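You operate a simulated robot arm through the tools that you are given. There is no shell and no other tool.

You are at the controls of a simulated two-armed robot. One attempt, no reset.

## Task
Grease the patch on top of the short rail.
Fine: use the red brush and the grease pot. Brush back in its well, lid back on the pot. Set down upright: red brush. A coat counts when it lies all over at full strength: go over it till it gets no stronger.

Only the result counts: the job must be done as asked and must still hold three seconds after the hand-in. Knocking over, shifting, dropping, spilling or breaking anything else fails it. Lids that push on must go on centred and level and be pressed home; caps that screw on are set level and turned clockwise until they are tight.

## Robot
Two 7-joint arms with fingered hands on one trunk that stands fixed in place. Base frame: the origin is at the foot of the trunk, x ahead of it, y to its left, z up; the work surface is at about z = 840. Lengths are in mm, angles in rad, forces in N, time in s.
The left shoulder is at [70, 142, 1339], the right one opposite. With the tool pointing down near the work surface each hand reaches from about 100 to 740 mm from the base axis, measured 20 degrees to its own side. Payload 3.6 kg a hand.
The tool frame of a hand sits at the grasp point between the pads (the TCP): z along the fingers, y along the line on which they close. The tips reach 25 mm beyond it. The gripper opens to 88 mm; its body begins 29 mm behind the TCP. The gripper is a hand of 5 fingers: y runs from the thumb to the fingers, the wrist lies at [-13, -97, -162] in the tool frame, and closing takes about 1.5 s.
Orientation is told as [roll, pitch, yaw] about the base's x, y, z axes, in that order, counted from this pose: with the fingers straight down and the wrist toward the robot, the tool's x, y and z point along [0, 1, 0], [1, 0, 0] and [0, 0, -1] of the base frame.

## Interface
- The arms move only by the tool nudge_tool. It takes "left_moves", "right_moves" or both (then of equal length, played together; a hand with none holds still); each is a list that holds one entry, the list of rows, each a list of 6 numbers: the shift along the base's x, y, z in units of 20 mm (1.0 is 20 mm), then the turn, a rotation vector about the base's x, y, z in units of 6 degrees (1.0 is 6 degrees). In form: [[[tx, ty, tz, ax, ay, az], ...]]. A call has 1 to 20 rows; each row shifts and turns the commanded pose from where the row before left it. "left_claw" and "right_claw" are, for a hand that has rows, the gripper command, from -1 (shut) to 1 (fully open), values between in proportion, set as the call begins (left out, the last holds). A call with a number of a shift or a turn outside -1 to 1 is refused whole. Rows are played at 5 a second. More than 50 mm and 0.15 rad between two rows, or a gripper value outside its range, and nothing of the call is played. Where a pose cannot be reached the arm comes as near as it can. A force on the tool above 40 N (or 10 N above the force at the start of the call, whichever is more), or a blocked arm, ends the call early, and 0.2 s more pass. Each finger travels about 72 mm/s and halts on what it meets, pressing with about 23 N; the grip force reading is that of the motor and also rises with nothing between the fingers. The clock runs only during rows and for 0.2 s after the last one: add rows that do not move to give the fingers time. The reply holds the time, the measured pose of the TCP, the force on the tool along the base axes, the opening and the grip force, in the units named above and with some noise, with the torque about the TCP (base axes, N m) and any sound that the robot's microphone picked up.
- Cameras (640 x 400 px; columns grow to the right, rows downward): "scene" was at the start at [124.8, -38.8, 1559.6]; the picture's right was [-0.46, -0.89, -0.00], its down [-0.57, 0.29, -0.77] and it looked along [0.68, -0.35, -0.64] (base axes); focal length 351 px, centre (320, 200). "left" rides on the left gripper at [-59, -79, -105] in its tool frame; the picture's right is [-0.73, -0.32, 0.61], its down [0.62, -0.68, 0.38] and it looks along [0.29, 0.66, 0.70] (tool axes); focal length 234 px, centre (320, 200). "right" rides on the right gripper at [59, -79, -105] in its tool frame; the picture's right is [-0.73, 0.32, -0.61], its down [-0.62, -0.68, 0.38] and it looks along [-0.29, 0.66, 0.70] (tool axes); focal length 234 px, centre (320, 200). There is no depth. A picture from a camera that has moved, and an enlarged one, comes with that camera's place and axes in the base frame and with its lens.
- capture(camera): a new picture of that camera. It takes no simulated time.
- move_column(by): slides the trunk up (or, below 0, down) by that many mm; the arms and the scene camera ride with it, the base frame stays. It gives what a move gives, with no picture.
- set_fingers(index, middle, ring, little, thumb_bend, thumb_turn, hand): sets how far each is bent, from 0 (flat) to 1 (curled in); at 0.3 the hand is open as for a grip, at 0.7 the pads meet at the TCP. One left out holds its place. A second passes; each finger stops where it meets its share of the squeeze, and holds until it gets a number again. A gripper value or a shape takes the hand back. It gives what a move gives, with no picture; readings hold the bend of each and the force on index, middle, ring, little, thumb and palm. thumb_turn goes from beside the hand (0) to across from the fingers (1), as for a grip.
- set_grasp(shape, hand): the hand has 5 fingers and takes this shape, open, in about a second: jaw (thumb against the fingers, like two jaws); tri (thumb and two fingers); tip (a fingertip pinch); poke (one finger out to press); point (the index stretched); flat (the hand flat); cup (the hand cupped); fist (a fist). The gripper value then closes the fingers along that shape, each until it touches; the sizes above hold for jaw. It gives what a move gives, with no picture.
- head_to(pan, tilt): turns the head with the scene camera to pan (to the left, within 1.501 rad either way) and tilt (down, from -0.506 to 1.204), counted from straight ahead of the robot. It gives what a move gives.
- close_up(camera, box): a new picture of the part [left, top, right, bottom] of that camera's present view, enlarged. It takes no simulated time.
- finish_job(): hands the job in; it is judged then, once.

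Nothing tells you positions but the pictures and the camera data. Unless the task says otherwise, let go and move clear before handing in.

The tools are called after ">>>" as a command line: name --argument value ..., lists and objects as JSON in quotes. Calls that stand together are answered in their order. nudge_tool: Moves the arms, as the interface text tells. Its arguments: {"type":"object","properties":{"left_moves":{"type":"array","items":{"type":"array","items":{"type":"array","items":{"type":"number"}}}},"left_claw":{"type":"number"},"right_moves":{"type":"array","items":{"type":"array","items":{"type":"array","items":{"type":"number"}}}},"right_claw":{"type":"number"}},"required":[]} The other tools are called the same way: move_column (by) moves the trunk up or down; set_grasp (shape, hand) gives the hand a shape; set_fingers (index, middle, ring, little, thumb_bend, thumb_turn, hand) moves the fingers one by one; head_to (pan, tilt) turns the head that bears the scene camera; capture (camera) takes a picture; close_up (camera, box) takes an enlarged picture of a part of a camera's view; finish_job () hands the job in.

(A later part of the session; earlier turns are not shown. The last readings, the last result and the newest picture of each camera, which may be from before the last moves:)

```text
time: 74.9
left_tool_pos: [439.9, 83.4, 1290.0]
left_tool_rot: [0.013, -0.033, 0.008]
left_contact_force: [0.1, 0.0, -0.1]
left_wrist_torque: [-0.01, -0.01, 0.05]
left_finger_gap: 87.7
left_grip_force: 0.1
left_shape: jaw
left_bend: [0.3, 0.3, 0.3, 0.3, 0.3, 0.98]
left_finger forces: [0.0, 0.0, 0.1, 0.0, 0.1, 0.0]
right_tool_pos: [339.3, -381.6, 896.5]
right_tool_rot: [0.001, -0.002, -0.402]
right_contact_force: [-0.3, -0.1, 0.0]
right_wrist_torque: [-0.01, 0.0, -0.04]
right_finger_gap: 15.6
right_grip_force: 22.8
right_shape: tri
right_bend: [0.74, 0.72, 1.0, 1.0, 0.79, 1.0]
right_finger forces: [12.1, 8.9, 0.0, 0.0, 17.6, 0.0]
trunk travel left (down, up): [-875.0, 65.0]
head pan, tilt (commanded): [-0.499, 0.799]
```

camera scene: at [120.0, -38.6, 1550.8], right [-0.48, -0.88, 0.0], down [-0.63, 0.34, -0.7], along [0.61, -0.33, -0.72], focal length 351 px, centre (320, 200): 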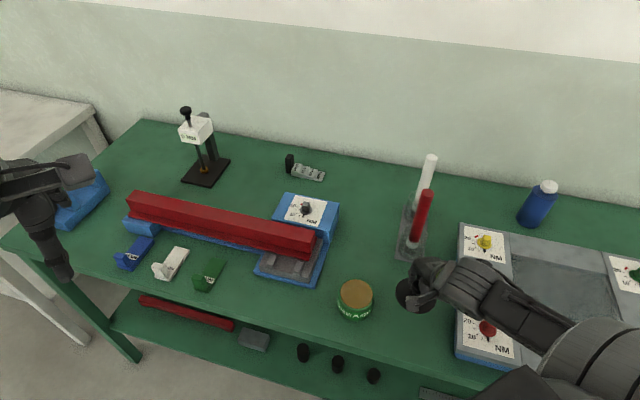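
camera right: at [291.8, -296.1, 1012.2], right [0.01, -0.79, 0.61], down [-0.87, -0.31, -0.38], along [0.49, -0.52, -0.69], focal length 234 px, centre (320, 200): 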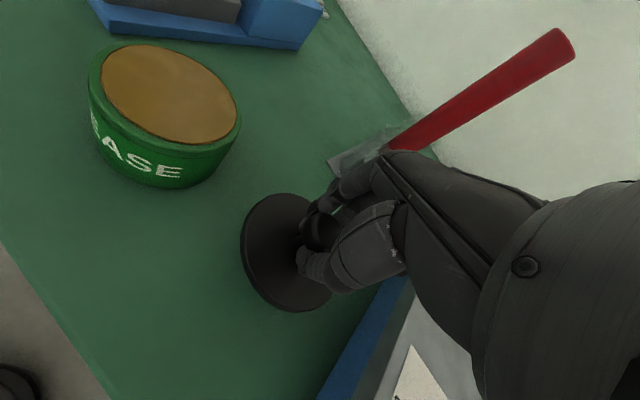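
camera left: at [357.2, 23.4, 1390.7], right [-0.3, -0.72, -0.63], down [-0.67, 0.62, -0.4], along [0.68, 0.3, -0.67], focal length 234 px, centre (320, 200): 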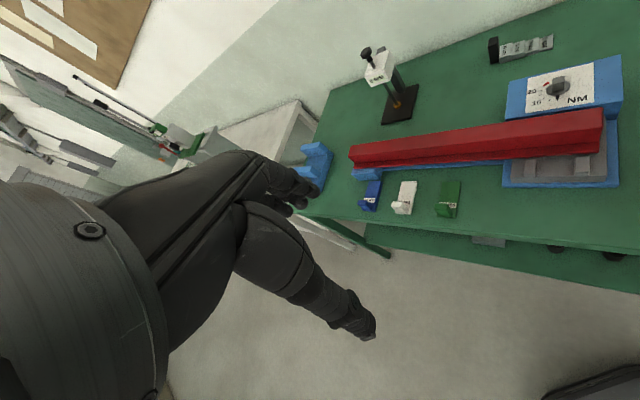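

>>> nudge_tool --right_moves '[[[0, 0, -0.1, 0, 0, 0], [0, 0, 0, 0, 0, 0]]]'

>>> nudge_tool --right_moves '[[[0, 0, -0.1, 0, 0, 0], [0, 0, 0, 0, 0, 0]]]'

>>> nudge_tool --right_moves '[[[0, 0, -0.1, 0, 0, 0], [0, 0, 0, 0, 0, 0]]]'

>>> capture --camera "right"

```text
time: 75.5
left_tool_pos: [439.8, 83.6, 1289.2]
left_tool_rot: [0.013, -0.034, 0.008]
left_contact_force: [-0.4, -0.7, -0.6]
left_wrist_torque: [0.0, -0.01, -0.02]
left_finger_gap: 87.8
left_grip_force: 0.0
left_shape: jaw
left_bend: [0.3, 0.3, 0.3, 0.3, 0.3, 0.98]
left_finger forces: [0.1, 0.0, 0.1, 0.0, 0.1, 0.1]
right_tool_pos: [340.1, -380.3, 895.2]
right_tool_rot: [0.001, -0.003, -0.403]
right_contact_force: [-0.3, 0.5, -0.8]
right_wrist_torque: [-0.02, -0.01, 0.01]
right_finger_gap: 15.9
right_grip_force: 22.9
right_shape: tri
right_bend: [0.74, 0.72, 1.0, 1.0, 0.79, 1.0]
right_finger forces: [12.1, 8.9, 0.0, 0.1, 17.6, 0.1]
trunk travel left (down, up): [-875.0, 65.0]
head pan, tilt (commanded): [-0.499, 0.799]
```

```text
time: 76.1
left_tool_pos: [438.9, 83.9, 1290.5]
left_tool_rot: [0.012, -0.033, 0.008]
left_contact_force: [-0.7, -0.5, -0.1]
left_wrist_torque: [0.03, -0.02, 0.01]
left_finger_gap: 87.6
left_grip_force: 0.0
left_shape: jaw
left_bend: [0.3, 0.3, 0.3, 0.3, 0.3, 0.98]
left_finger forces: [0.0, 0.0, 0.0, 0.0, 0.0, 0.0]
right_tool_pos: [338.6, -380.9, 892.7]
right_tool_rot: [0.0, -0.001, -0.399]
right_contact_force: [-0.1, -0.4, 0.5]
right_wrist_torque: [0.0, -0.04, 0.0]
right_finger_gap: 15.9
right_grip_force: 22.4
right_shape: tri
right_bend: [0.74, 0.72, 1.0, 1.0, 0.79, 1.0]
right_finger forces: [12.1, 8.8, 0.1, 0.0, 17.6, 0.0]
trunk travel left (down, up): [-875.0, 65.0]
head pan, tilt (commanded): [-0.499, 0.799]
```

```text
time: 76.7
left_tool_pos: [440.1, 83.4, 1290.1]
left_tool_rot: [0.012, -0.033, 0.007]
left_contact_force: [-0.3, -0.5, 0.1]
left_wrist_torque: [-0.04, 0.01, 0.0]
left_finger_gap: 87.7
left_grip_force: 0.2
left_shape: jaw
left_bend: [0.3, 0.3, 0.3, 0.3, 0.3, 0.98]
left_finger forces: [0.1, 0.1, 0.0, 0.0, 0.0, 0.1]
right_tool_pos: [340.2, -380.7, 891.2]
right_tool_rot: [0.001, -0.001, -0.401]
right_contact_force: [-0.7, 0.4, 0.3]
right_wrist_torque: [0.02, 0.02, 0.02]
right_finger_gap: 15.5
right_grip_force: 22.6
right_shape: tri
right_bend: [0.74, 0.72, 1.0, 1.0, 0.79, 1.0]
right_finger forces: [12.2, 8.9, 0.1, 0.0, 17.7, 0.0]
trunk travel left (down, up): [-875.0, 65.0]
head pan, tilt (commanded): [-0.499, 0.799]
```

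```text
taken
camera right: at [291.6, -295.6, 996.4], right [0.01, -0.79, 0.61], down [-0.87, -0.31, -0.38], along [0.49, -0.52, -0.69], focal length 234 px, centre (320, 200)
```

right: 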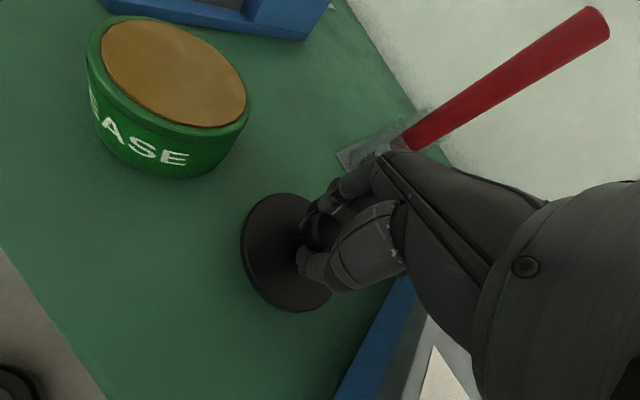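

>>> nudge_tool --right_moves '[[[0, 0, -0.1, 0, 0, 0], [0, 0, 0, 0, 0, 0]]]'

>>> nudge_tool --right_moves '[[[0, 0, -0.1, 0, 0, 0], [0, 0, 0, 0, 0, 0]]]'

>>> nudge_tool --right_moves '[[[0, 0, -0.1, 0, 0, 0], [0, 0, 0, 0, 0, 0]]]'

```text
time: 77.3
left_tool_pos: [438.6, 84.7, 1289.6]
left_tool_rot: [0.014, -0.032, 0.008]
left_contact_force: [1.0, -0.4, -0.6]
left_wrist_torque: [-0.01, -0.02, -0.02]
left_finger_gap: 87.7
left_grip_force: 0.0
left_shape: jaw
left_bend: [0.3, 0.3, 0.3, 0.3, 0.3, 0.98]
left_finger forces: [0.0, 0.0, 0.1, 0.0, 0.0, 0.0]
right_tool_pos: [340.0, -379.3, 888.9]
right_tool_rot: [-0.002, -0.001, -0.398]
right_contact_force: [-0.6, 0.4, -0.6]
right_wrist_torque: [-0.02, 0.01, -0.02]
right_finger_gap: 15.4
right_grip_force: 22.6
right_shape: tri
right_bend: [0.74, 0.72, 1.0, 1.0, 0.79, 1.0]
right_finger forces: [12.1, 8.9, 0.0, 0.1, 17.8, 0.1]
trunk travel left (down, up): [-875.0, 65.0]
head pan, tilt (commanded): [-0.499, 0.799]
```

```text
time: 77.9
left_tool_pos: [439.0, 83.6, 1288.9]
left_tool_rot: [0.012, -0.032, 0.007]
left_contact_force: [-1.0, 0.7, -0.1]
left_wrist_torque: [-0.02, -0.01, 0.0]
left_finger_gap: 88.0
left_grip_force: 0.0
left_shape: jaw
left_bend: [0.3, 0.3, 0.3, 0.3, 0.3, 0.98]
left_finger forces: [0.0, 0.0, 0.0, 0.1, 0.1, 0.0]
right_tool_pos: [339.7, -379.8, 886.6]
right_tool_rot: [-0.001, -0.002, -0.401]
right_contact_force: [0.1, 0.5, 0.4]
right_wrist_torque: [-0.02, 0.01, 0.01]
right_finger_gap: 15.6
right_grip_force: 23.1
right_shape: tri
right_bend: [0.74, 0.72, 1.0, 1.0, 0.79, 1.0]
right_finger forces: [12.1, 9.0, 0.0, 0.1, 17.6, 0.0]
trunk travel left (down, up): [-875.0, 65.0]
head pan, tilt (commanded): [-0.499, 0.799]
```

```text
time: 78.5
left_tool_pos: [439.2, 84.7, 1289.7]
left_tool_rot: [0.012, -0.033, 0.007]
left_contact_force: [0.5, 0.5, 0.3]
left_wrist_torque: [-0.03, 0.0, -0.03]
left_finger_gap: 87.7
left_grip_force: 0.0
left_shape: jaw
left_bend: [0.3, 0.3, 0.3, 0.3, 0.3, 0.98]
left_finger forces: [0.0, 0.1, 0.0, 0.0, 0.0, 0.1]
right_tool_pos: [339.8, -380.1, 884.1]
right_tool_rot: [0.0, -0.001, -0.398]
right_contact_force: [0.7, 0.0, -1.0]
right_wrist_torque: [0.05, -0.05, -0.01]
right_finger_gap: 15.9
right_grip_force: 22.7
right_shape: tri
right_bend: [0.74, 0.72, 1.0, 1.0, 0.79, 1.0]
right_finger forces: [12.2, 8.9, 0.0, 0.1, 17.7, 0.0]
trunk travel left (down, up): [-875.0, 65.0]
head pan, tilt (commanded): [-0.499, 0.799]
```

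>>> nudge_tool --right_moves '[[[0, 0, -0.1, 0, 0, 0], [0, 0, 0, 0, 0, 0]]]'

>>> nudge_tool --right_moves '[[[0, 0, -0.1, 0, 0, 0], [0, 0, 0, 0, 0, 0]]]'

>>> close_up --camera "right" --box '[210, 160, 410, 340]'

>>> close_up --camera "scene" --box '[376, 240, 476, 340]'

```text
time: 79.1
left_tool_pos: [439.4, 84.4, 1289.5]
left_tool_rot: [0.012, -0.033, 0.006]
left_contact_force: [0.1, -0.4, 0.2]
left_wrist_torque: [0.0, 0.01, -0.01]
left_finger_gap: 87.7
left_grip_force: 0.2
left_shape: jaw
left_bend: [0.3, 0.3, 0.3, 0.3, 0.3, 0.98]
left_finger forces: [0.0, 0.1, 0.1, 0.0, 0.0, 0.0]
right_tool_pos: [339.0, -380.0, 882.0]
right_tool_rot: [-0.001, -0.002, -0.402]
right_contact_force: [-0.6, -0.3, 0.0]
right_wrist_torque: [-0.01, -0.02, 0.0]
right_finger_gap: 15.7
right_grip_force: 23.4
right_shape: tri
right_bend: [0.74, 0.72, 1.0, 1.0, 0.79, 1.0]
right_finger forces: [12.1, 8.8, 0.0, 0.0, 17.7, 0.0]
trunk travel left (down, up): [-875.0, 65.0]
head pan, tilt (commanded): [-0.499, 0.799]
```

```text
time: 79.7
left_tool_pos: [438.7, 84.9, 1289.1]
left_tool_rot: [0.011, -0.033, 0.007]
left_contact_force: [-0.8, -0.6, -0.3]
left_wrist_torque: [0.02, 0.01, -0.02]
left_finger_gap: 87.7
left_grip_force: 0.1
left_shape: jaw
left_bend: [0.3, 0.3, 0.3, 0.3, 0.3, 0.98]
left_finger forces: [0.1, 0.0, 0.1, 0.0, 0.1, 0.0]
right_tool_pos: [339.9, -379.2, 881.2]
right_tool_rot: [0.0, -0.001, -0.402]
right_contact_force: [0.8, 0.7, -0.3]
right_wrist_torque: [0.0, -0.01, 0.01]
right_finger_gap: 15.3
right_grip_force: 22.9
right_shape: tri
right_bend: [0.74, 0.72, 1.0, 1.0, 0.79, 1.0]
right_finger forces: [12.1, 8.9, 0.1, 0.1, 17.7, 0.0]
trunk travel left (down, up): [-875.0, 65.0]
head pan, tilt (commanded): [-0.499, 0.799]
```

```text
2.22 times, centred on (310, 250) of right
camera zoom: at [291.3, -295.6, 986.3], right [0.01, -0.79, 0.61], down [-0.87, -0.31, -0.38], along [0.49, -0.52, -0.69], focal length 520 px, centre (342, 89)
```

zoom: 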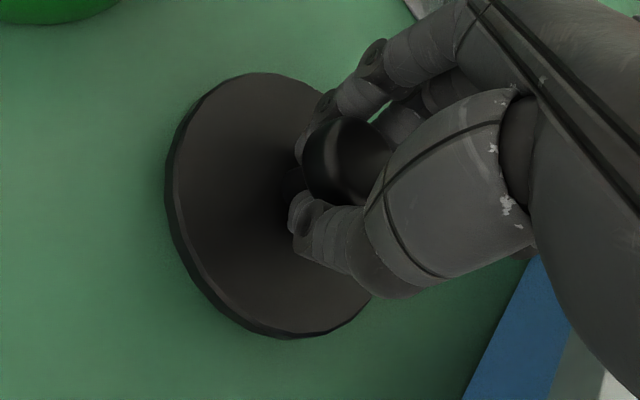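

```text
4.00 times, centred on (426, 290) of scene
camera zoom: at [119.8, -38.5, 1550.8], right [-0.48, -0.88, 0.0], down [-0.63, 0.34, -0.7], along [0.61, -0.33, -0.72], focal length 1405 px, centre (-104, -160)
```

zoom: 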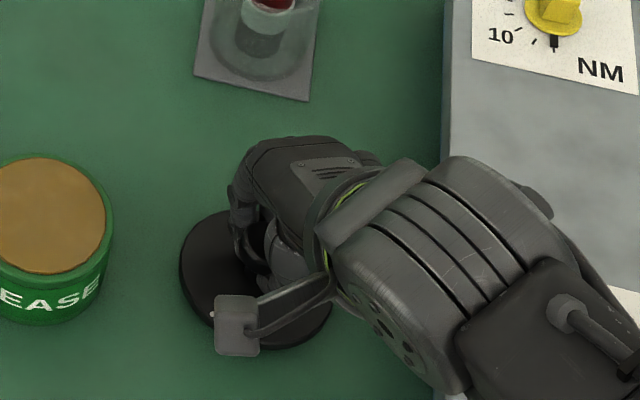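

The fingers have the neck under the ball, and the lid is only a few millimetres above the bench.

>>> nudge_tool --right_moves '[[[0, 0, -0.1, 0, 0, 0], [0, 0, 0, 0, 0, 0]]]'

>>> nudge_tool --right_moves '[[[0, 0, -0.1, 0, 0, 0], [0, 0, 0, 0, 0, 0]]]'

>>> nudge_tool --right_moves '[[[0, 0, -0.1, 0, 0, 0], [0, 0, 0, 0, 0, 0]]]'

```text
time: 80.3
left_tool_pos: [438.1, 83.4, 1289.2]
left_tool_rot: [0.012, -0.032, 0.006]
left_contact_force: [-0.4, -1.0, 0.2]
left_wrist_torque: [0.02, -0.01, -0.01]
left_finger_gap: 87.9
left_grip_force: 0.0
left_shape: jaw
left_bend: [0.3, 0.3, 0.3, 0.3, 0.3, 0.98]
left_finger forces: [0.1, 0.1, 0.1, 0.0, 0.1, 0.0]
right_tool_pos: [340.2, -380.0, 878.2]
right_tool_rot: [0.0, -0.003, -0.401]
right_contact_force: [-0.1, 0.0, -0.3]
right_wrist_torque: [0.02, -0.02, 0.02]
right_finger_gap: 15.7
right_grip_force: 22.7
right_shape: tri
right_bend: [0.74, 0.72, 1.0, 1.0, 0.79, 1.0]
right_finger forces: [12.0, 8.9, 0.0, 0.0, 17.7, 0.1]
trunk travel left (down, up): [-875.0, 65.0]
head pan, tilt (commanded): [-0.499, 0.799]
```

```text
time: 80.9
left_tool_pos: [438.7, 84.4, 1289.4]
left_tool_rot: [0.013, -0.033, 0.006]
left_contact_force: [-0.7, 0.2, 0.0]
left_wrist_torque: [0.0, 0.0, 0.0]
left_finger_gap: 87.6
left_grip_force: 0.0
left_shape: jaw
left_bend: [0.3, 0.3, 0.3, 0.3, 0.3, 0.98]
left_finger forces: [0.0, 0.1, 0.0, 0.0, 0.0, 0.0]
right_tool_pos: [340.2, -379.8, 877.1]
right_tool_rot: [0.001, -0.002, -0.401]
right_contact_force: [0.7, -0.4, 0.0]
right_wrist_torque: [0.0, -0.01, -0.01]
right_finger_gap: 15.4
right_grip_force: 22.8
right_shape: tri
right_bend: [0.74, 0.72, 1.0, 1.0, 0.79, 1.0]
right_finger forces: [12.1, 8.9, 0.0, 0.0, 17.7, 0.0]
trunk travel left (down, up): [-875.0, 65.0]
head pan, tilt (commanded): [-0.499, 0.799]
```

```text
time: 81.5
left_tool_pos: [439.2, 83.2, 1289.2]
left_tool_rot: [0.013, -0.033, 0.006]
left_contact_force: [1.0, -0.1, 1.1]
left_wrist_torque: [0.02, -0.02, 0.03]
left_finger_gap: 87.8
left_grip_force: 0.0
left_shape: jaw
left_bend: [0.3, 0.3, 0.3, 0.3, 0.3, 0.98]
left_finger forces: [0.0, 0.0, 0.2, 0.0, 0.1, 0.0]
right_tool_pos: [340.6, -380.1, 874.9]
right_tool_rot: [0.001, -0.002, -0.4]
right_contact_force: [-0.4, 0.8, 2.7]
right_wrist_torque: [-0.05, -0.12, 0.0]
right_finger_gap: 15.7
right_grip_force: 22.9
right_shape: tri
right_bend: [0.74, 0.72, 1.0, 1.0, 0.79, 1.0]
right_finger forces: [12.0, 8.4, 0.0, 0.0, 18.7, 0.0]
trunk travel left (down, up): [-875.0, 65.0]
head pan, tilt (commanded): [-0.499, 0.799]
```

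The lid touched down (2.7 N). The fingertips drop as they open, so I'll open in stages and rise a little with each one.

>>> nudge_tool --right_moves '[[[0, 0, 0, 0, 0, 0], [0, 0, 0.08, 0, 0, 0], [0, 0, 0.08, 0, 0, 0]]]' --right_claw -0.45

>>> nudge_tool --right_moves '[[[0, 0, 0.1, 0, 0, 0], [0, 0, 0.1, 0, 0, 0], [0, 0, 0.05, 0, 0, 0]]]' --right_claw -0.2

>>> close_up --camera "right" --box '[210, 160, 410, 340]'

```text
time: 82.3
left_tool_pos: [438.9, 84.4, 1289.0]
left_tool_rot: [0.013, -0.034, 0.006]
left_contact_force: [-0.5, -0.6, -0.3]
left_wrist_torque: [0.03, -0.03, -0.01]
left_finger_gap: 87.4
left_grip_force: 0.0
left_shape: jaw
left_bend: [0.3, 0.3, 0.3, 0.3, 0.3, 0.98]
left_finger forces: [0.0, 0.1, 0.0, 0.0, 0.0, 0.0]
right_tool_pos: [340.3, -380.0, 878.8]
right_tool_rot: [0.001, -0.002, -0.401]
right_contact_force: [0.1, 0.7, 0.5]
right_wrist_torque: [0.0, 0.06, 0.01]
right_finger_gap: 24.4
right_grip_force: 0.0
right_shape: tri
right_bend: [0.74, 0.55, 0.99, 0.99, 0.74, 1.0]
right_finger forces: [0.1, 0.0, 0.0, 0.1, 0.1, 0.1]
trunk travel left (down, up): [-875.0, 65.0]
head pan, tilt (commanded): [-0.499, 0.799]
```

```text
time: 83.1
left_tool_pos: [439.1, 83.9, 1288.5]
left_tool_rot: [0.011, -0.033, 0.006]
left_contact_force: [-0.7, 0.2, -1.2]
left_wrist_torque: [0.01, 0.0, -0.01]
left_finger_gap: 87.8
left_grip_force: 0.0
left_shape: jaw
left_bend: [0.3, 0.3, 0.3, 0.3, 0.3, 0.98]
left_finger forces: [0.1, 0.1, 0.1, 0.0, 0.0, 0.0]
right_tool_pos: [338.8, -380.5, 883.9]
right_tool_rot: [0.0, -0.002, -0.4]
right_contact_force: [1.3, -0.2, 0.7]
right_wrist_torque: [0.02, -0.05, 0.0]
right_finger_gap: 34.7
right_grip_force: 0.1
right_shape: tri
right_bend: [0.74, 0.49, 0.99, 0.99, 0.73, 1.0]
right_finger forces: [0.0, 0.0, 0.0, 0.0, 0.1, 0.1]
trunk travel left (down, up): [-875.0, 65.0]
head pan, tilt (commanded): [-0.499, 0.799]
```

```text
2.22 times, centred on (310, 250) of right
camera zoom: at [291.4, -295.8, 988.7], right [0.01, -0.79, 0.61], down [-0.87, -0.31, -0.38], along [0.49, -0.52, -0.7], focal length 520 px, centre (342, 89)
```

zoom: 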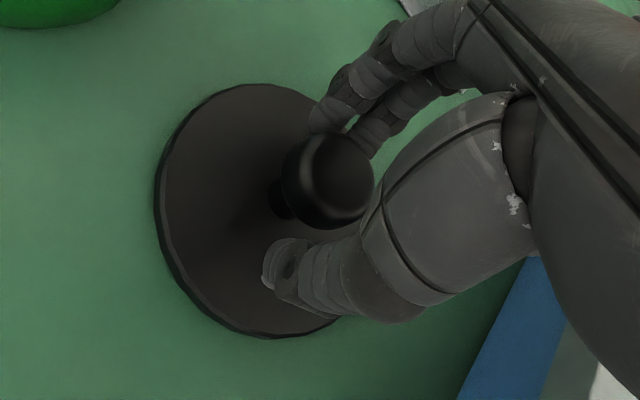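

The lid is released and standing on the bench. I'll open further while rising, then back away.

>>> nudge_tool --right_moves '[[[0, 0, 0.1, 0, 0, 0], [0, 0, 0.15, 0, 0, 0], [0, 0, 0.2, 0, 0, 0], [0, 0, 0.2, 0, 0, 0]]]' --right_claw 0.0

>>> close_up --camera "right" --box '[210, 160, 410, 340]'

```text
time: 84.1
left_tool_pos: [438.0, 83.3, 1289.4]
left_tool_rot: [0.013, -0.031, 0.008]
left_contact_force: [0.0, -0.1, 0.5]
left_wrist_torque: [-0.02, 0.02, 0.0]
left_finger_gap: 88.1
left_grip_force: 0.2
left_shape: jaw
left_bend: [0.3, 0.3, 0.3, 0.3, 0.3, 0.98]
left_finger forces: [0.1, 0.0, 0.1, 0.0, 0.1, 0.0]
right_tool_pos: [340.1, -380.7, 895.9]
right_tool_rot: [0.001, -0.003, -0.401]
right_contact_force: [0.2, -0.4, -0.6]
right_wrist_torque: [-0.01, 0.01, 0.01]
right_finger_gap: 43.7
right_grip_force: 0.0
right_shape: tri
right_bend: [0.74, 0.45, 0.99, 0.99, 0.7, 1.0]
right_finger forces: [0.0, 0.0, 0.1, 0.0, 0.0, 0.0]
trunk travel left (down, up): [-875.0, 65.0]
head pan, tilt (commanded): [-0.499, 0.799]
```

```text
2.22 times, centred on (310, 250) of right
camera zoom: at [291.1, -295.9, 1001.9], right [0.01, -0.79, 0.61], down [-0.87, -0.31, -0.38], along [0.49, -0.52, -0.69], focal length 520 px, centre (342, 89)
```

zoom: 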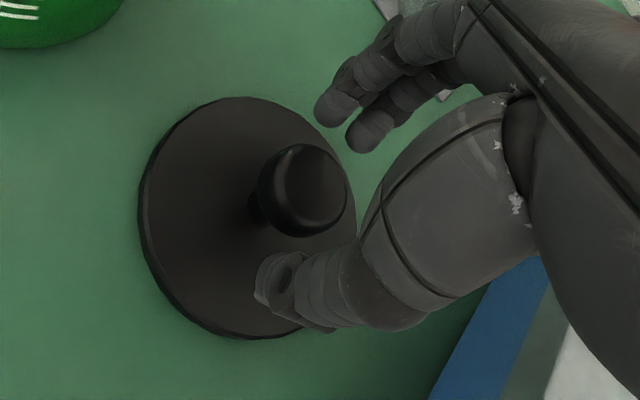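

The lid is safely on the bench at about (340, -380). Next I'll rise and move above the red brush at about (467, -480) with the hand open.

>>> nudge_tool --right_moves '[[[0, 0, 0.5, 0, 0, 0], [0, 0, 1, 0, 0, 0], [0, 0, 1, 0, 0, 0], [0, 0, 1, 0, 0, 0], [0, 0, 1, 0, 0, 0], [0, 0, 1, 0, 0, 0], [0, 0, 1, 0, 0, 0], [0, 0, 1, 0, 0, 0], [0, 0, 1, 0, 0, 0], [0, 0, 1, 0, 0, 0], [0, 0, 1, 0, 0, 0], [0, 0, 1, 0, 0, 0], [0, 0, 1, 0, 0, 0], [0, 0, 0, 0, 0, 0]]]' --right_claw 1

>>> nudge_tool --right_moves '[[[0.907, -0.714, 0, 0, 0, 0], [0.907, -0.714, 0, 0, 0, 0], [0.907, -0.714, 0, 0, 0, 0], [0.907, -0.714, 0, 0, 0, 0], [0.907, -0.714, 0, 0, 0, 0], [0.907, -0.714, 0, 0, 0, 0], [0.907, -0.714, 0, 0, 0, 0], [0, 0, 0, 0, 0, 0]]]'

>>> capture --camera "right"

>>> capture --camera "scene"

```text
time: 87.1
left_tool_pos: [439.0, 83.7, 1289.4]
left_tool_rot: [0.013, -0.034, 0.005]
left_contact_force: [0.4, -0.8, -0.1]
left_wrist_torque: [0.0, 0.02, 0.01]
left_finger_gap: 87.8
left_grip_force: 0.1
left_shape: jaw
left_bend: [0.3, 0.3, 0.3, 0.3, 0.3, 0.98]
left_finger forces: [0.0, 0.1, 0.0, 0.0, 0.1, 0.0]
right_tool_pos: [349.0, -387.8, 1144.2]
right_tool_rot: [0.001, 0.0, -0.4]
right_contact_force: [-0.4, -0.1, 0.1]
right_wrist_torque: [0.0, -0.01, 0.01]
right_finger_gap: 87.8
right_grip_force: 0.1
right_shape: tri
right_bend: [0.3, 0.3, 0.99, 0.99, 0.3, 0.98]
right_finger forces: [0.0, 0.0, 0.0, 0.0, 0.1, 0.0]
right hand out of reach, approached as far as the arm can: row 11, 12, 13
trunk travel left (down, up): [-875.0, 65.0]
head pan, tilt (commanded): [-0.499, 0.799]
```

```text
time: 88.9
left_tool_pos: [440.2, 83.9, 1288.8]
left_tool_rot: [0.011, -0.032, 0.008]
left_contact_force: [0.3, 0.7, 0.6]
left_wrist_torque: [-0.02, -0.02, 0.02]
left_finger_gap: 87.7
left_grip_force: 0.1
left_shape: jaw
left_bend: [0.3, 0.3, 0.3, 0.3, 0.3, 0.98]
left_finger forces: [0.0, 0.0, 0.0, 0.0, 0.1, 0.1]
right_tool_pos: [475.1, -487.8, 1143.8]
right_tool_rot: [-0.001, 0.0, -0.399]
right_contact_force: [-1.2, 0.1, 1.0]
right_wrist_torque: [0.02, 0.0, 0.0]
right_finger_gap: 87.9
right_grip_force: 0.1
right_shape: tri
right_bend: [0.3, 0.3, 0.99, 0.99, 0.3, 0.98]
right_finger forces: [0.0, 0.0, 0.0, 0.0, 0.1, 0.0]
trunk travel left (down, up): [-875.0, 65.0]
head pan, tilt (commanded): [-0.499, 0.799]
```

```text
taken
camera right: at [426.4, -403.8, 1249.1], right [0.01, -0.79, 0.61], down [-0.87, -0.31, -0.38], along [0.49, -0.52, -0.69], focal length 234 px, centre (320, 200)
```

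right: 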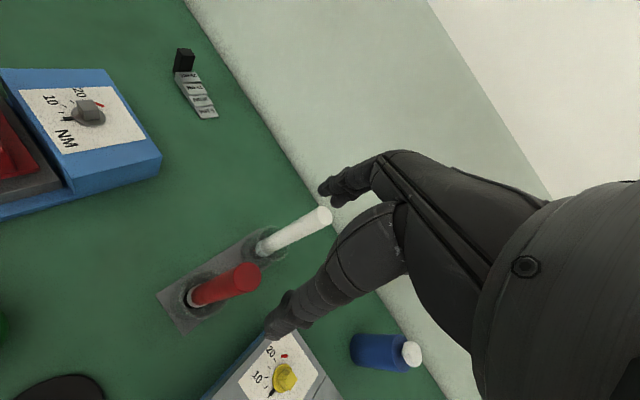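

```text
taken
camera scene: at [119.5, -38.5, 1550.9], right [-0.48, -0.88, 0.0], down [-0.63, 0.34, -0.7], along [0.61, -0.33, -0.72], focal length 351 px, centre (320, 200)
```

scene: 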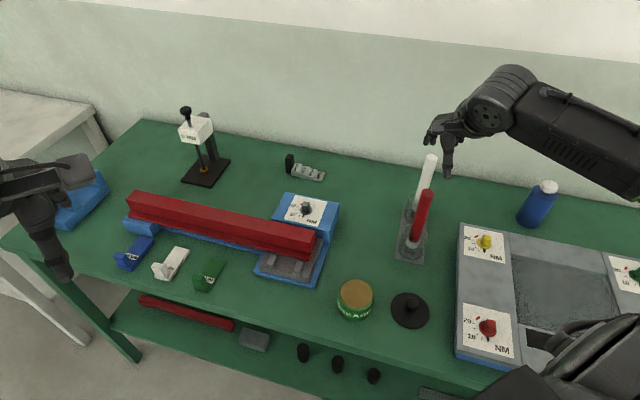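

>>> close_up --camera "right" --box '[150, 180, 342, 340]'

>>> close_up --camera "scene" --box '[376, 130, 472, 270]'

```text
2.50 times, centred on (246, 260) of right
camera zoom: at [426.4, -403.8, 1249.1], right [0.01, -0.79, 0.61], down [-0.87, -0.31, -0.38], along [0.49, -0.52, -0.69], focal length 585 px, centre (505, 50)
```

zoom: 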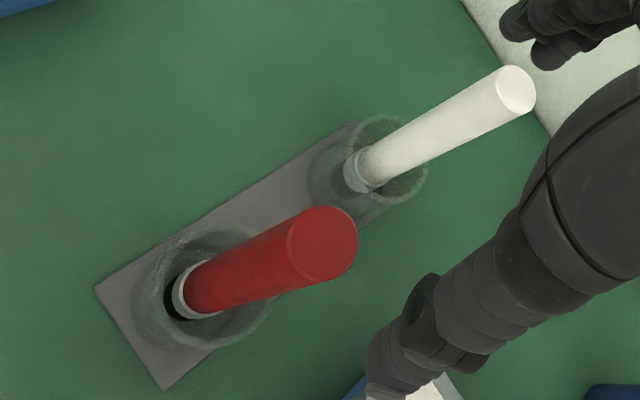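

```text
2.86 times, centred on (424, 200) of scene
camera zoom: at [119.5, -38.5, 1550.9], right [-0.48, -0.88, 0.0], down [-0.63, 0.34, -0.7], along [0.61, -0.33, -0.72], focal length 1004 px, centre (23, 200)
```

zoom: 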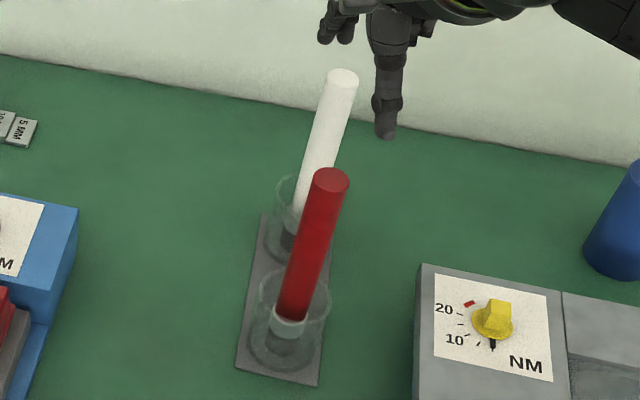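

The brush top is at about (467.5, -480, 1040). I'll shift over it and lower the open hand around the handle in two steps.

>>> nudge_tool --right_moves '[[[-0.38, 0.38, 0, 0, 0, 0], [0, 0, -0.8, 0, 0, 0], [0, 0, -0.8, 0, 0, 0], [0, 0, -0.8, 0, 0, 0], [0, 0, -0.8, 0, 0, 0], [0, 0, 0, 0, 0, 0]]]'

>>> capture --camera "right"

>>> close_up --camera "scene" --box '[376, 130, 472, 270]'

```text
time: 90.3
left_tool_pos: [439.6, 83.4, 1288.2]
left_tool_rot: [0.013, -0.034, 0.007]
left_contact_force: [0.2, 0.0, 0.5]
left_wrist_torque: [-0.02, -0.04, -0.01]
left_finger_gap: 87.8
left_grip_force: 0.0
left_shape: jaw
left_bend: [0.3, 0.3, 0.3, 0.3, 0.3, 0.98]
left_finger forces: [0.0, 0.0, 0.1, 0.0, 0.1, 0.1]
right_tool_pos: [469.4, -480.7, 1079.5]
right_tool_rot: [0.0, -0.002, -0.401]
right_contact_force: [-0.3, -1.1, 0.3]
right_wrist_torque: [0.01, -0.01, 0.02]
right_finger_gap: 87.6
right_grip_force: 0.1
right_shape: tri
right_bend: [0.3, 0.3, 0.99, 0.99, 0.3, 0.98]
right_finger forces: [0.1, 0.0, 0.0, 0.0, 0.0, 0.0]
trunk travel left (down, up): [-875.0, 65.0]
head pan, tilt (commanded): [-0.499, 0.799]
```

```text
taken
camera right: at [419.7, -395.7, 1185.2], right [0.01, -0.79, 0.61], down [-0.87, -0.31, -0.38], along [0.49, -0.52, -0.69], focal length 234 px, centre (320, 200)
```

right: 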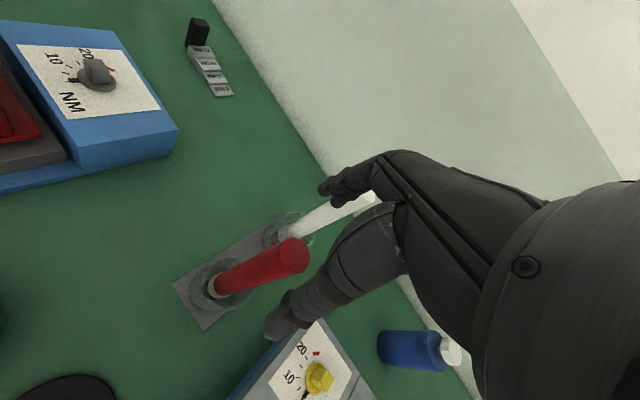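

```text
2.86 times, centred on (424, 200) of scene
camera zoom: at [119.9, -38.5, 1550.8], right [-0.48, -0.88, 0.0], down [-0.63, 0.34, -0.7], along [0.61, -0.33, -0.72], focal length 1004 px, centre (23, 200)
```

zoom: 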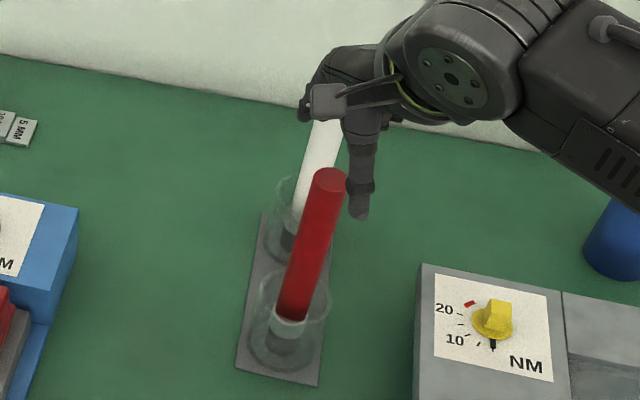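

Aligned over the brush. To keep the fingers further from the white brush, I'll yaw the hand to about -0.7 first, then look again.

>>> nudge_tool --right_moves '[[[0, 0, 0.3, 0, 0, -0.7], [0, 0, 0, 0, 0, -0.7], [0, 0, 0, 0, 0, -0.7], [0, 0, 0, 0, 0, -0.77], [0, 0, 0, 0, 0, 0]]]'

>>> capture --camera "right"

>>> close_up --camera "scene" --box '[376, 130, 472, 270]'

```text
time: 91.5
left_tool_pos: [440.5, 84.1, 1289.0]
left_tool_rot: [0.013, -0.034, 0.007]
left_contact_force: [-0.5, -0.3, 0.1]
left_wrist_torque: [-0.01, 0.0, 0.01]
left_finger_gap: 87.8
left_grip_force: 0.1
left_shape: jaw
left_bend: [0.3, 0.3, 0.3, 0.3, 0.3, 0.98]
left_finger forces: [0.0, 0.0, 0.1, 0.0, 0.0, 0.1]
right_tool_pos: [468.4, -479.0, 1084.3]
right_tool_rot: [-0.001, -0.002, -0.702]
right_contact_force: [-0.1, 0.9, 0.2]
right_wrist_torque: [0.02, 0.02, -0.01]
right_finger_gap: 87.5
right_grip_force: 0.0
right_shape: tri
right_bend: [0.3, 0.3, 0.99, 0.99, 0.3, 0.98]
right_finger forces: [0.1, 0.0, 0.0, 0.0, 0.0, 0.0]
trunk travel left (down, up): [-875.0, 65.0]
head pan, tilt (commanded): [-0.499, 0.799]
```

```text
taken
camera right: at [447.1, -384.8, 1190.8], right [-0.22, -0.76, 0.61], down [-0.92, -0.04, -0.38], along [0.32, -0.65, -0.69], focal length 234 px, centre (320, 200)
```

right: 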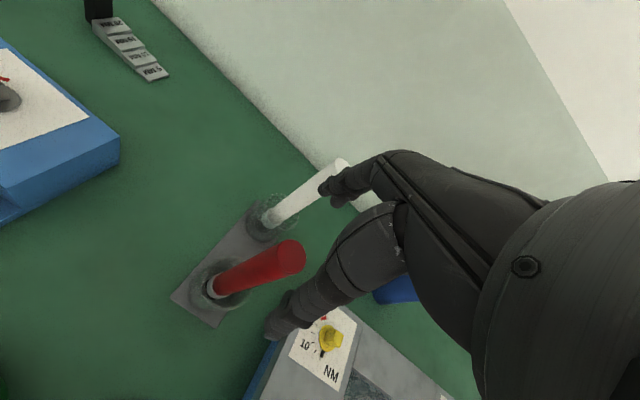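

```text
2.86 times, centred on (424, 200) of scene
camera zoom: at [119.7, -38.6, 1550.9], right [-0.48, -0.88, 0.0], down [-0.63, 0.34, -0.7], along [0.61, -0.33, -0.72], focal length 1004 px, centre (23, 200)
```

zoom: 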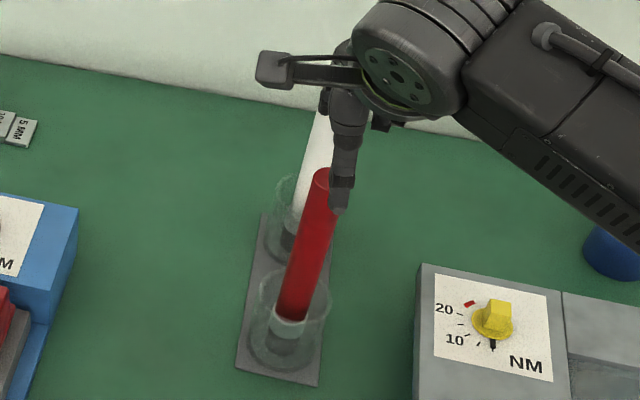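

>>> nudge_tool --right_moves '[[[0, 0, -0.6, 0, 0, 0], [0, 0, -0.6, 0, 0, 0], [0, 0, -0.6, 0, 0, 0], [0, 0, -0.5, 0, 0, 0], [0, 0, -0.5, 0, 0, 0], [0, 0, -0.45, 0, 0, 0], [0, 0, 0, 0, 0, 0]]]'

>>> capture --camera "right"

>>> close_up --camera "scene" --box '[376, 130, 472, 270]'

```text
time: 93.1
left_tool_pos: [439.9, 82.4, 1288.7]
left_tool_rot: [0.013, -0.033, 0.007]
left_contact_force: [0.6, 0.2, 0.2]
left_wrist_torque: [-0.01, -0.01, -0.05]
left_finger_gap: 87.8
left_grip_force: 0.0
left_shape: jaw
left_bend: [0.3, 0.3, 0.3, 0.3, 0.3, 0.98]
left_finger forces: [0.1, 0.0, 0.0, 0.1, 0.0, 0.0]
right_tool_pos: [468.4, -480.1, 1019.8]
right_tool_rot: [0.001, -0.002, -0.701]
right_contact_force: [0.1, 0.5, -0.1]
right_wrist_torque: [0.0, 0.02, 0.0]
right_finger_gap: 87.7
right_grip_force: 0.1
right_shape: tri
right_bend: [0.3, 0.3, 0.99, 0.99, 0.3, 0.98]
right_finger forces: [0.0, 0.0, 0.1, 0.0, 0.0, 0.1]
trunk travel left (down, up): [-875.0, 65.0]
head pan, tilt (commanded): [-0.499, 0.799]
```

```text
taken
camera right: at [446.8, -384.4, 1125.4], right [-0.22, -0.76, 0.61], down [-0.92, -0.04, -0.38], along [0.32, -0.65, -0.69], focal length 234 px, centre (320, 200)
```

right: 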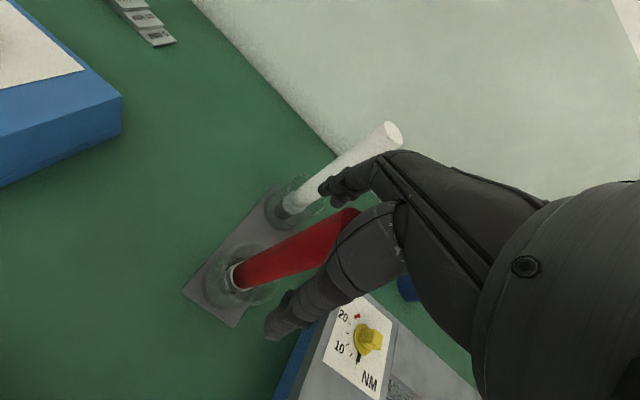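

```text
2.86 times, centred on (424, 200) of scene
camera zoom: at [119.8, -38.5, 1550.8], right [-0.48, -0.88, 0.0], down [-0.63, 0.34, -0.7], along [0.61, -0.33, -0.72], focal length 1004 px, centre (23, 200)
```

zoom: 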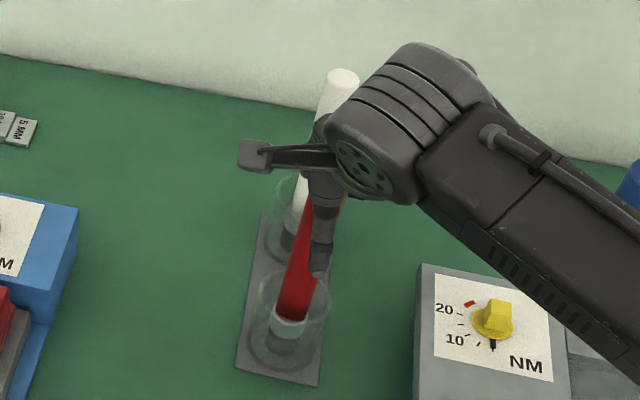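

The handle is between thumb and fingers with nothing touching. I'll close the grip.

>>> nudge_tool --right_moves '[[[0, 0, 0, 0, 0, 0], [0, 0, 0, 0, 0, 0], [0, 0, 0, 0, 0, 0], [0, 0, 0, 0, 0, 0], [0, 0, 0, 0, 0, 0], [0, 0, 0, 0, 0, 0], [0, 0, 0, 0, 0, 0]]]' --right_claw -1

>>> capture --camera "right"

>>> close_up --camera "scene" --box '[376, 130, 472, 270]'

```text
time: 94.7
left_tool_pos: [440.3, 83.0, 1289.2]
left_tool_rot: [0.013, -0.033, 0.007]
left_contact_force: [-0.1, 0.5, 0.7]
left_wrist_torque: [0.0, 0.01, 0.02]
left_finger_gap: 87.6
left_grip_force: 0.1
left_shape: jaw
left_bend: [0.3, 0.3, 0.3, 0.3, 0.3, 0.98]
left_finger forces: [0.1, 0.0, 0.0, 0.0, 0.0, 0.1]
right_tool_pos: [469.1, -480.3, 1021.2]
right_tool_rot: [0.001, -0.003, -0.701]
right_contact_force: [0.9, -0.4, 0.4]
right_wrist_torque: [0.02, 0.01, 0.0]
right_finger_gap: 17.8
right_grip_force: 23.0
right_shape: tri
right_bend: [0.73, 0.58, 1.0, 1.0, 0.75, 1.0]
right_finger forces: [9.2, 10.8, 0.0, 0.1, 19.3, 0.0]
trunk travel left (down, up): [-875.0, 65.0]
head pan, tilt (commanded): [-0.499, 0.799]
```

```text
taken
camera right: at [446.9, -384.5, 1125.4], right [-0.22, -0.76, 0.61], down [-0.92, -0.04, -0.38], along [0.32, -0.65, -0.69], focal length 234 px, centre (320, 200)
```

right: 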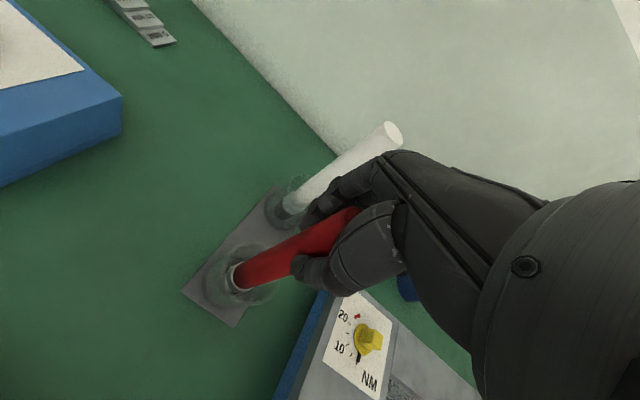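

```text
2.86 times, centred on (424, 200) of scene
camera zoom: at [120.0, -38.6, 1550.8], right [-0.48, -0.88, 0.0], down [-0.63, 0.34, -0.7], along [0.61, -0.33, -0.72], focal length 1004 px, centre (23, 200)
```

zoom: 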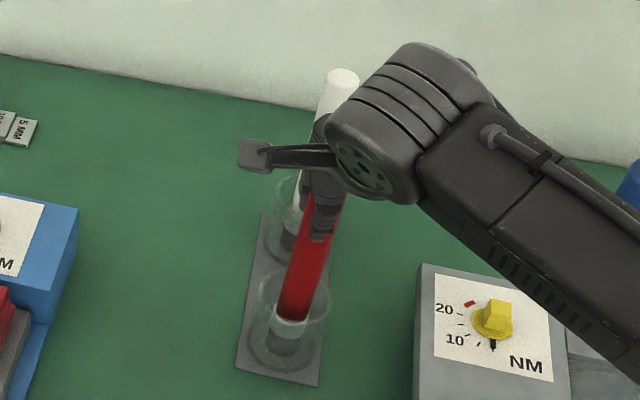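

A firm three-finger grip: index 9 N, middle 11 N, thumb 19 N. I'll lift the brush straight up out of its well.

>>> nudge_tool --right_moves '[[[0, 0, 0.25, 0, 0, 0], [0, 0, 0.4, 0, 0, 0], [0, 0, 0.5, 0, 0, 0], [0, 0, 0.5, 0, 0, 0], [0, 0, 0.5, 0, 0, 0], [0, 0, 0.5, 0, 0, 0], [0, 0, 0.5, 0, 0, 0], [0, 0, 0.5, 0, 0, 0], [0, 0, 0.5, 0, 0, 0], [0, 0, 0.5, 0, 0, 0], [0, 0, 0.5, 0, 0, 0], [0, 0, 0, 0, 0, 0]]]'

>>> capture --camera "right"

>>> capture --camera "scene"

```text
time: 97.3
left_tool_pos: [440.1, 83.6, 1288.4]
left_tool_rot: [0.012, -0.033, 0.006]
left_contact_force: [0.6, -0.4, 0.7]
left_wrist_torque: [0.0, 0.01, 0.01]
left_finger_gap: 88.1
left_grip_force: 0.1
left_shape: jaw
left_bend: [0.3, 0.3, 0.3, 0.3, 0.3, 0.98]
left_finger forces: [0.0, 0.0, 0.0, 0.0, 0.1, 0.0]
right_tool_pos: [469.2, -480.0, 1124.8]
right_tool_rot: [0.001, 0.0, -0.702]
right_contact_force: [0.1, 0.6, -0.6]
right_wrist_torque: [0.0, 0.01, -0.01]
right_finger_gap: 17.7
right_grip_force: 22.6
right_shape: tri
right_bend: [0.73, 0.58, 1.0, 1.0, 0.75, 1.0]
right_finger forces: [9.0, 11.3, 0.0, 0.0, 19.5, 0.0]
trunk travel left (down, up): [-875.0, 65.0]
head pan, tilt (commanded): [-0.499, 0.799]
```

```text
taken
camera right: at [447.3, -385.1, 1229.0], right [-0.22, -0.76, 0.61], down [-0.92, -0.04, -0.38], along [0.32, -0.65, -0.69], focal length 234 px, centre (320, 200)
```

right: 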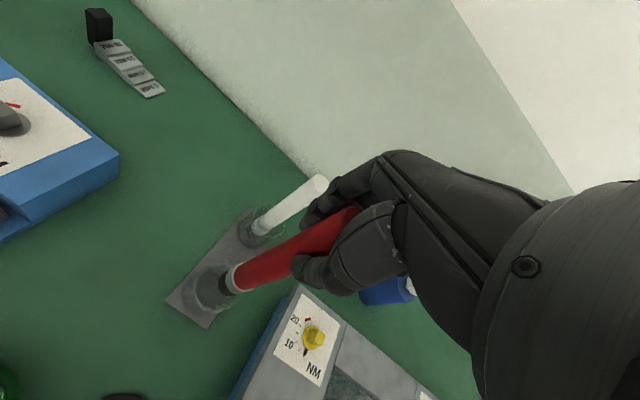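

```text
taken
camera scene: at [120.0, -38.7, 1550.8], right [-0.48, -0.88, 0.0], down [-0.63, 0.34, -0.7], along [0.61, -0.33, -0.72], focal length 351 px, centre (320, 200)
```

scene: 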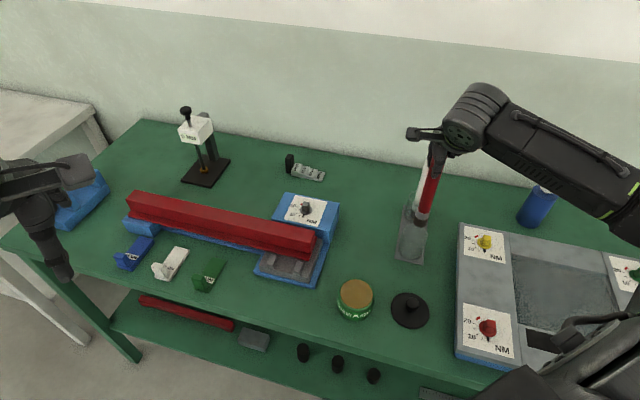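

>>> close_up --camera "right" --box '[160, 190, 352, 330]'

>>> close_up --camera "scene" --box '[376, 130, 472, 270]'

```text
2.86 times, centred on (256, 260) of right
camera zoom: at [447.3, -385.1, 1229.0], right [-0.22, -0.76, 0.61], down [-0.92, -0.04, -0.38], along [0.32, -0.65, -0.69], focal length 669 px, centre (503, 29)
```

zoom: 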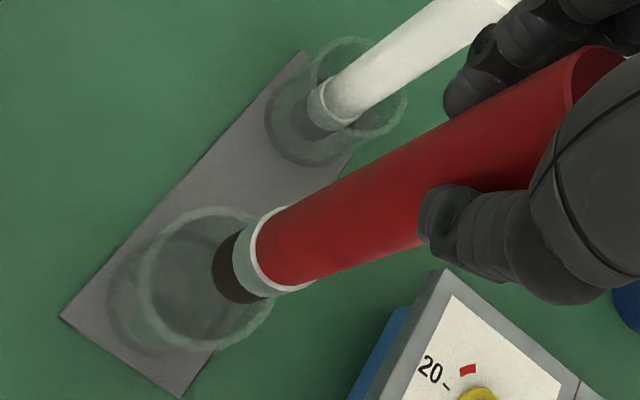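

```text
2.86 times, centred on (424, 200) of scene
camera zoom: at [120.0, -38.7, 1550.8], right [-0.48, -0.88, 0.0], down [-0.63, 0.34, -0.7], along [0.61, -0.33, -0.72], focal length 1004 px, centre (23, 200)
```

zoom: 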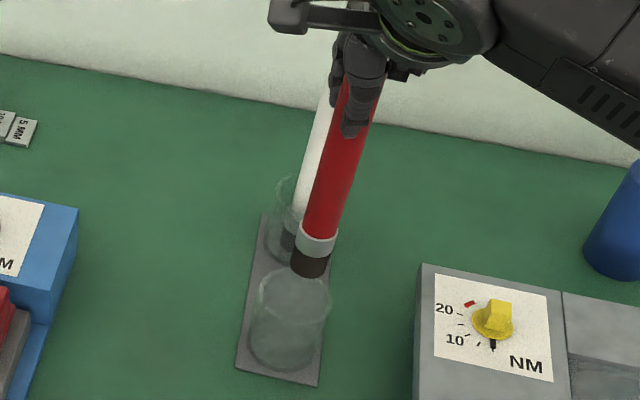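

The brush is clear of its well, with dark bristles whose tip is about 176 mm below the grasp point. I'll carry it high over to the open grease pot, turning the wrist for reach.

>>> nudge_tool --right_moves '[[[-0.29, 0.98, 0, 0, 0, 0.86], [-0.29, 0.98, 0, 0, 0, 0.86], [-0.29, 0.98, 0, 0, 0, 0.86], [-0.29, 0.98, 0, 0, 0, 0.86], [-0.29, 0.98, 0, 0, 0, 0.86], [-0.29, 0.98, 0, 0, 0, 0.86], [-0.29, 0.98, 0, 0, 0, 0.86], [-0.29, 0.98, 0, 0, 0, 0.86], [-0.29, 0.98, 0, 0, 0, 0.86], [-0.29, 0.98, 0, 0, 0, 0.86], [0, 0, 0, 0, 0, 0]]]'

>>> capture --camera "right"

>>> capture --camera "scene"

```text
time: 99.7
left_tool_pos: [440.1, 83.8, 1288.8]
left_tool_rot: [0.011, -0.032, 0.006]
left_contact_force: [0.2, -0.1, 0.1]
left_wrist_torque: [0.0, -0.01, -0.01]
left_finger_gap: 88.0
left_grip_force: 0.0
left_shape: jaw
left_bend: [0.3, 0.3, 0.3, 0.3, 0.3, 0.98]
left_finger forces: [0.0, 0.1, 0.0, 0.0, 0.0, 0.0]
right_tool_pos: [410.4, -285.4, 1122.8]
right_tool_rot: [0.0, -0.002, 0.202]
right_contact_force: [0.5, -0.3, 0.4]
right_wrist_torque: [0.0, 0.01, 0.03]
right_finger_gap: 18.0
right_grip_force: 23.3
right_shape: tri
right_bend: [0.73, 0.58, 1.0, 1.0, 0.75, 1.0]
right_finger forces: [9.3, 11.7, 0.1, 0.1, 19.5, 0.0]
trunk travel left (down, up): [-875.0, 65.0]
head pan, tilt (commanded): [-0.499, 0.799]
```

```text
taken
camera right: at [322.0, -243.4, 1229.0], right [0.46, -0.65, 0.61], down [-0.54, -0.75, -0.38], along [0.7, -0.15, -0.7], focal length 234 px, centre (320, 200)
```

right: 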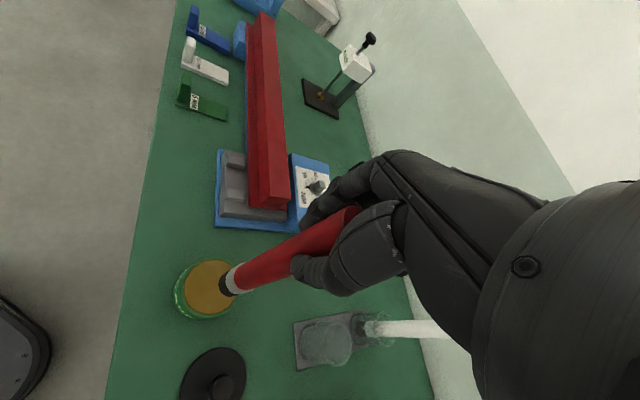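

```text
taken
camera scene: at [119.9, -38.7, 1550.8], right [-0.48, -0.88, 0.0], down [-0.63, 0.34, -0.7], along [0.61, -0.33, -0.72], focal length 351 px, centre (320, 200)
```

scene: 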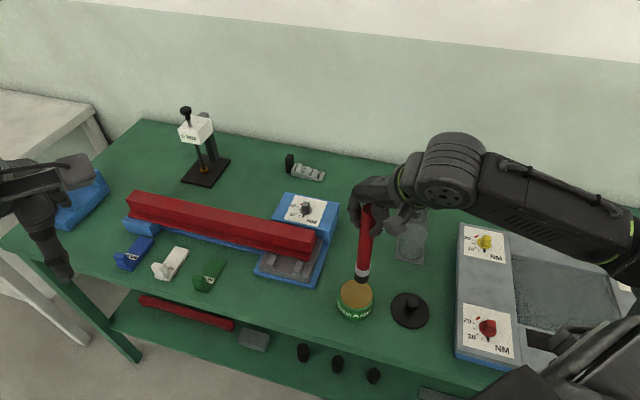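

>>> close_up --camera "right" --box '[160, 230, 288, 330]'

>>> close_up --camera "scene" --box '[316, 190, 412, 330]'

```text
4.00 times, centred on (224, 280) of right
camera zoom: at [322.0, -243.4, 1229.0], right [0.46, -0.65, 0.61], down [-0.54, -0.75, -0.38], along [0.7, -0.15, -0.7], focal length 937 px, centre (704, -120)
```

zoom: 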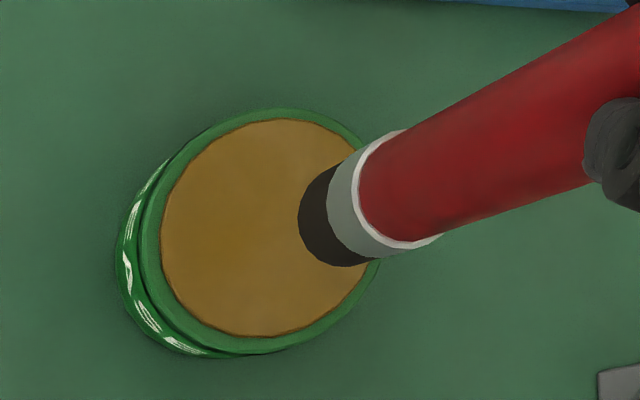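

```text
2.86 times, centred on (364, 260) of scene
camera zoom: at [119.9, -38.7, 1550.8], right [-0.48, -0.88, 0.0], down [-0.63, 0.34, -0.7], along [0.61, -0.33, -0.72], focal length 1004 px, centre (194, 29)
```

zoom: 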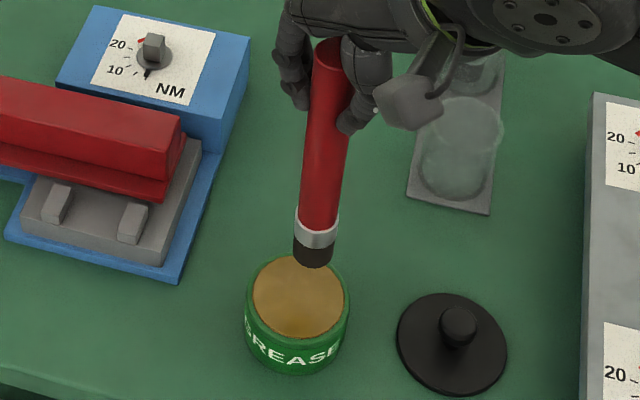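

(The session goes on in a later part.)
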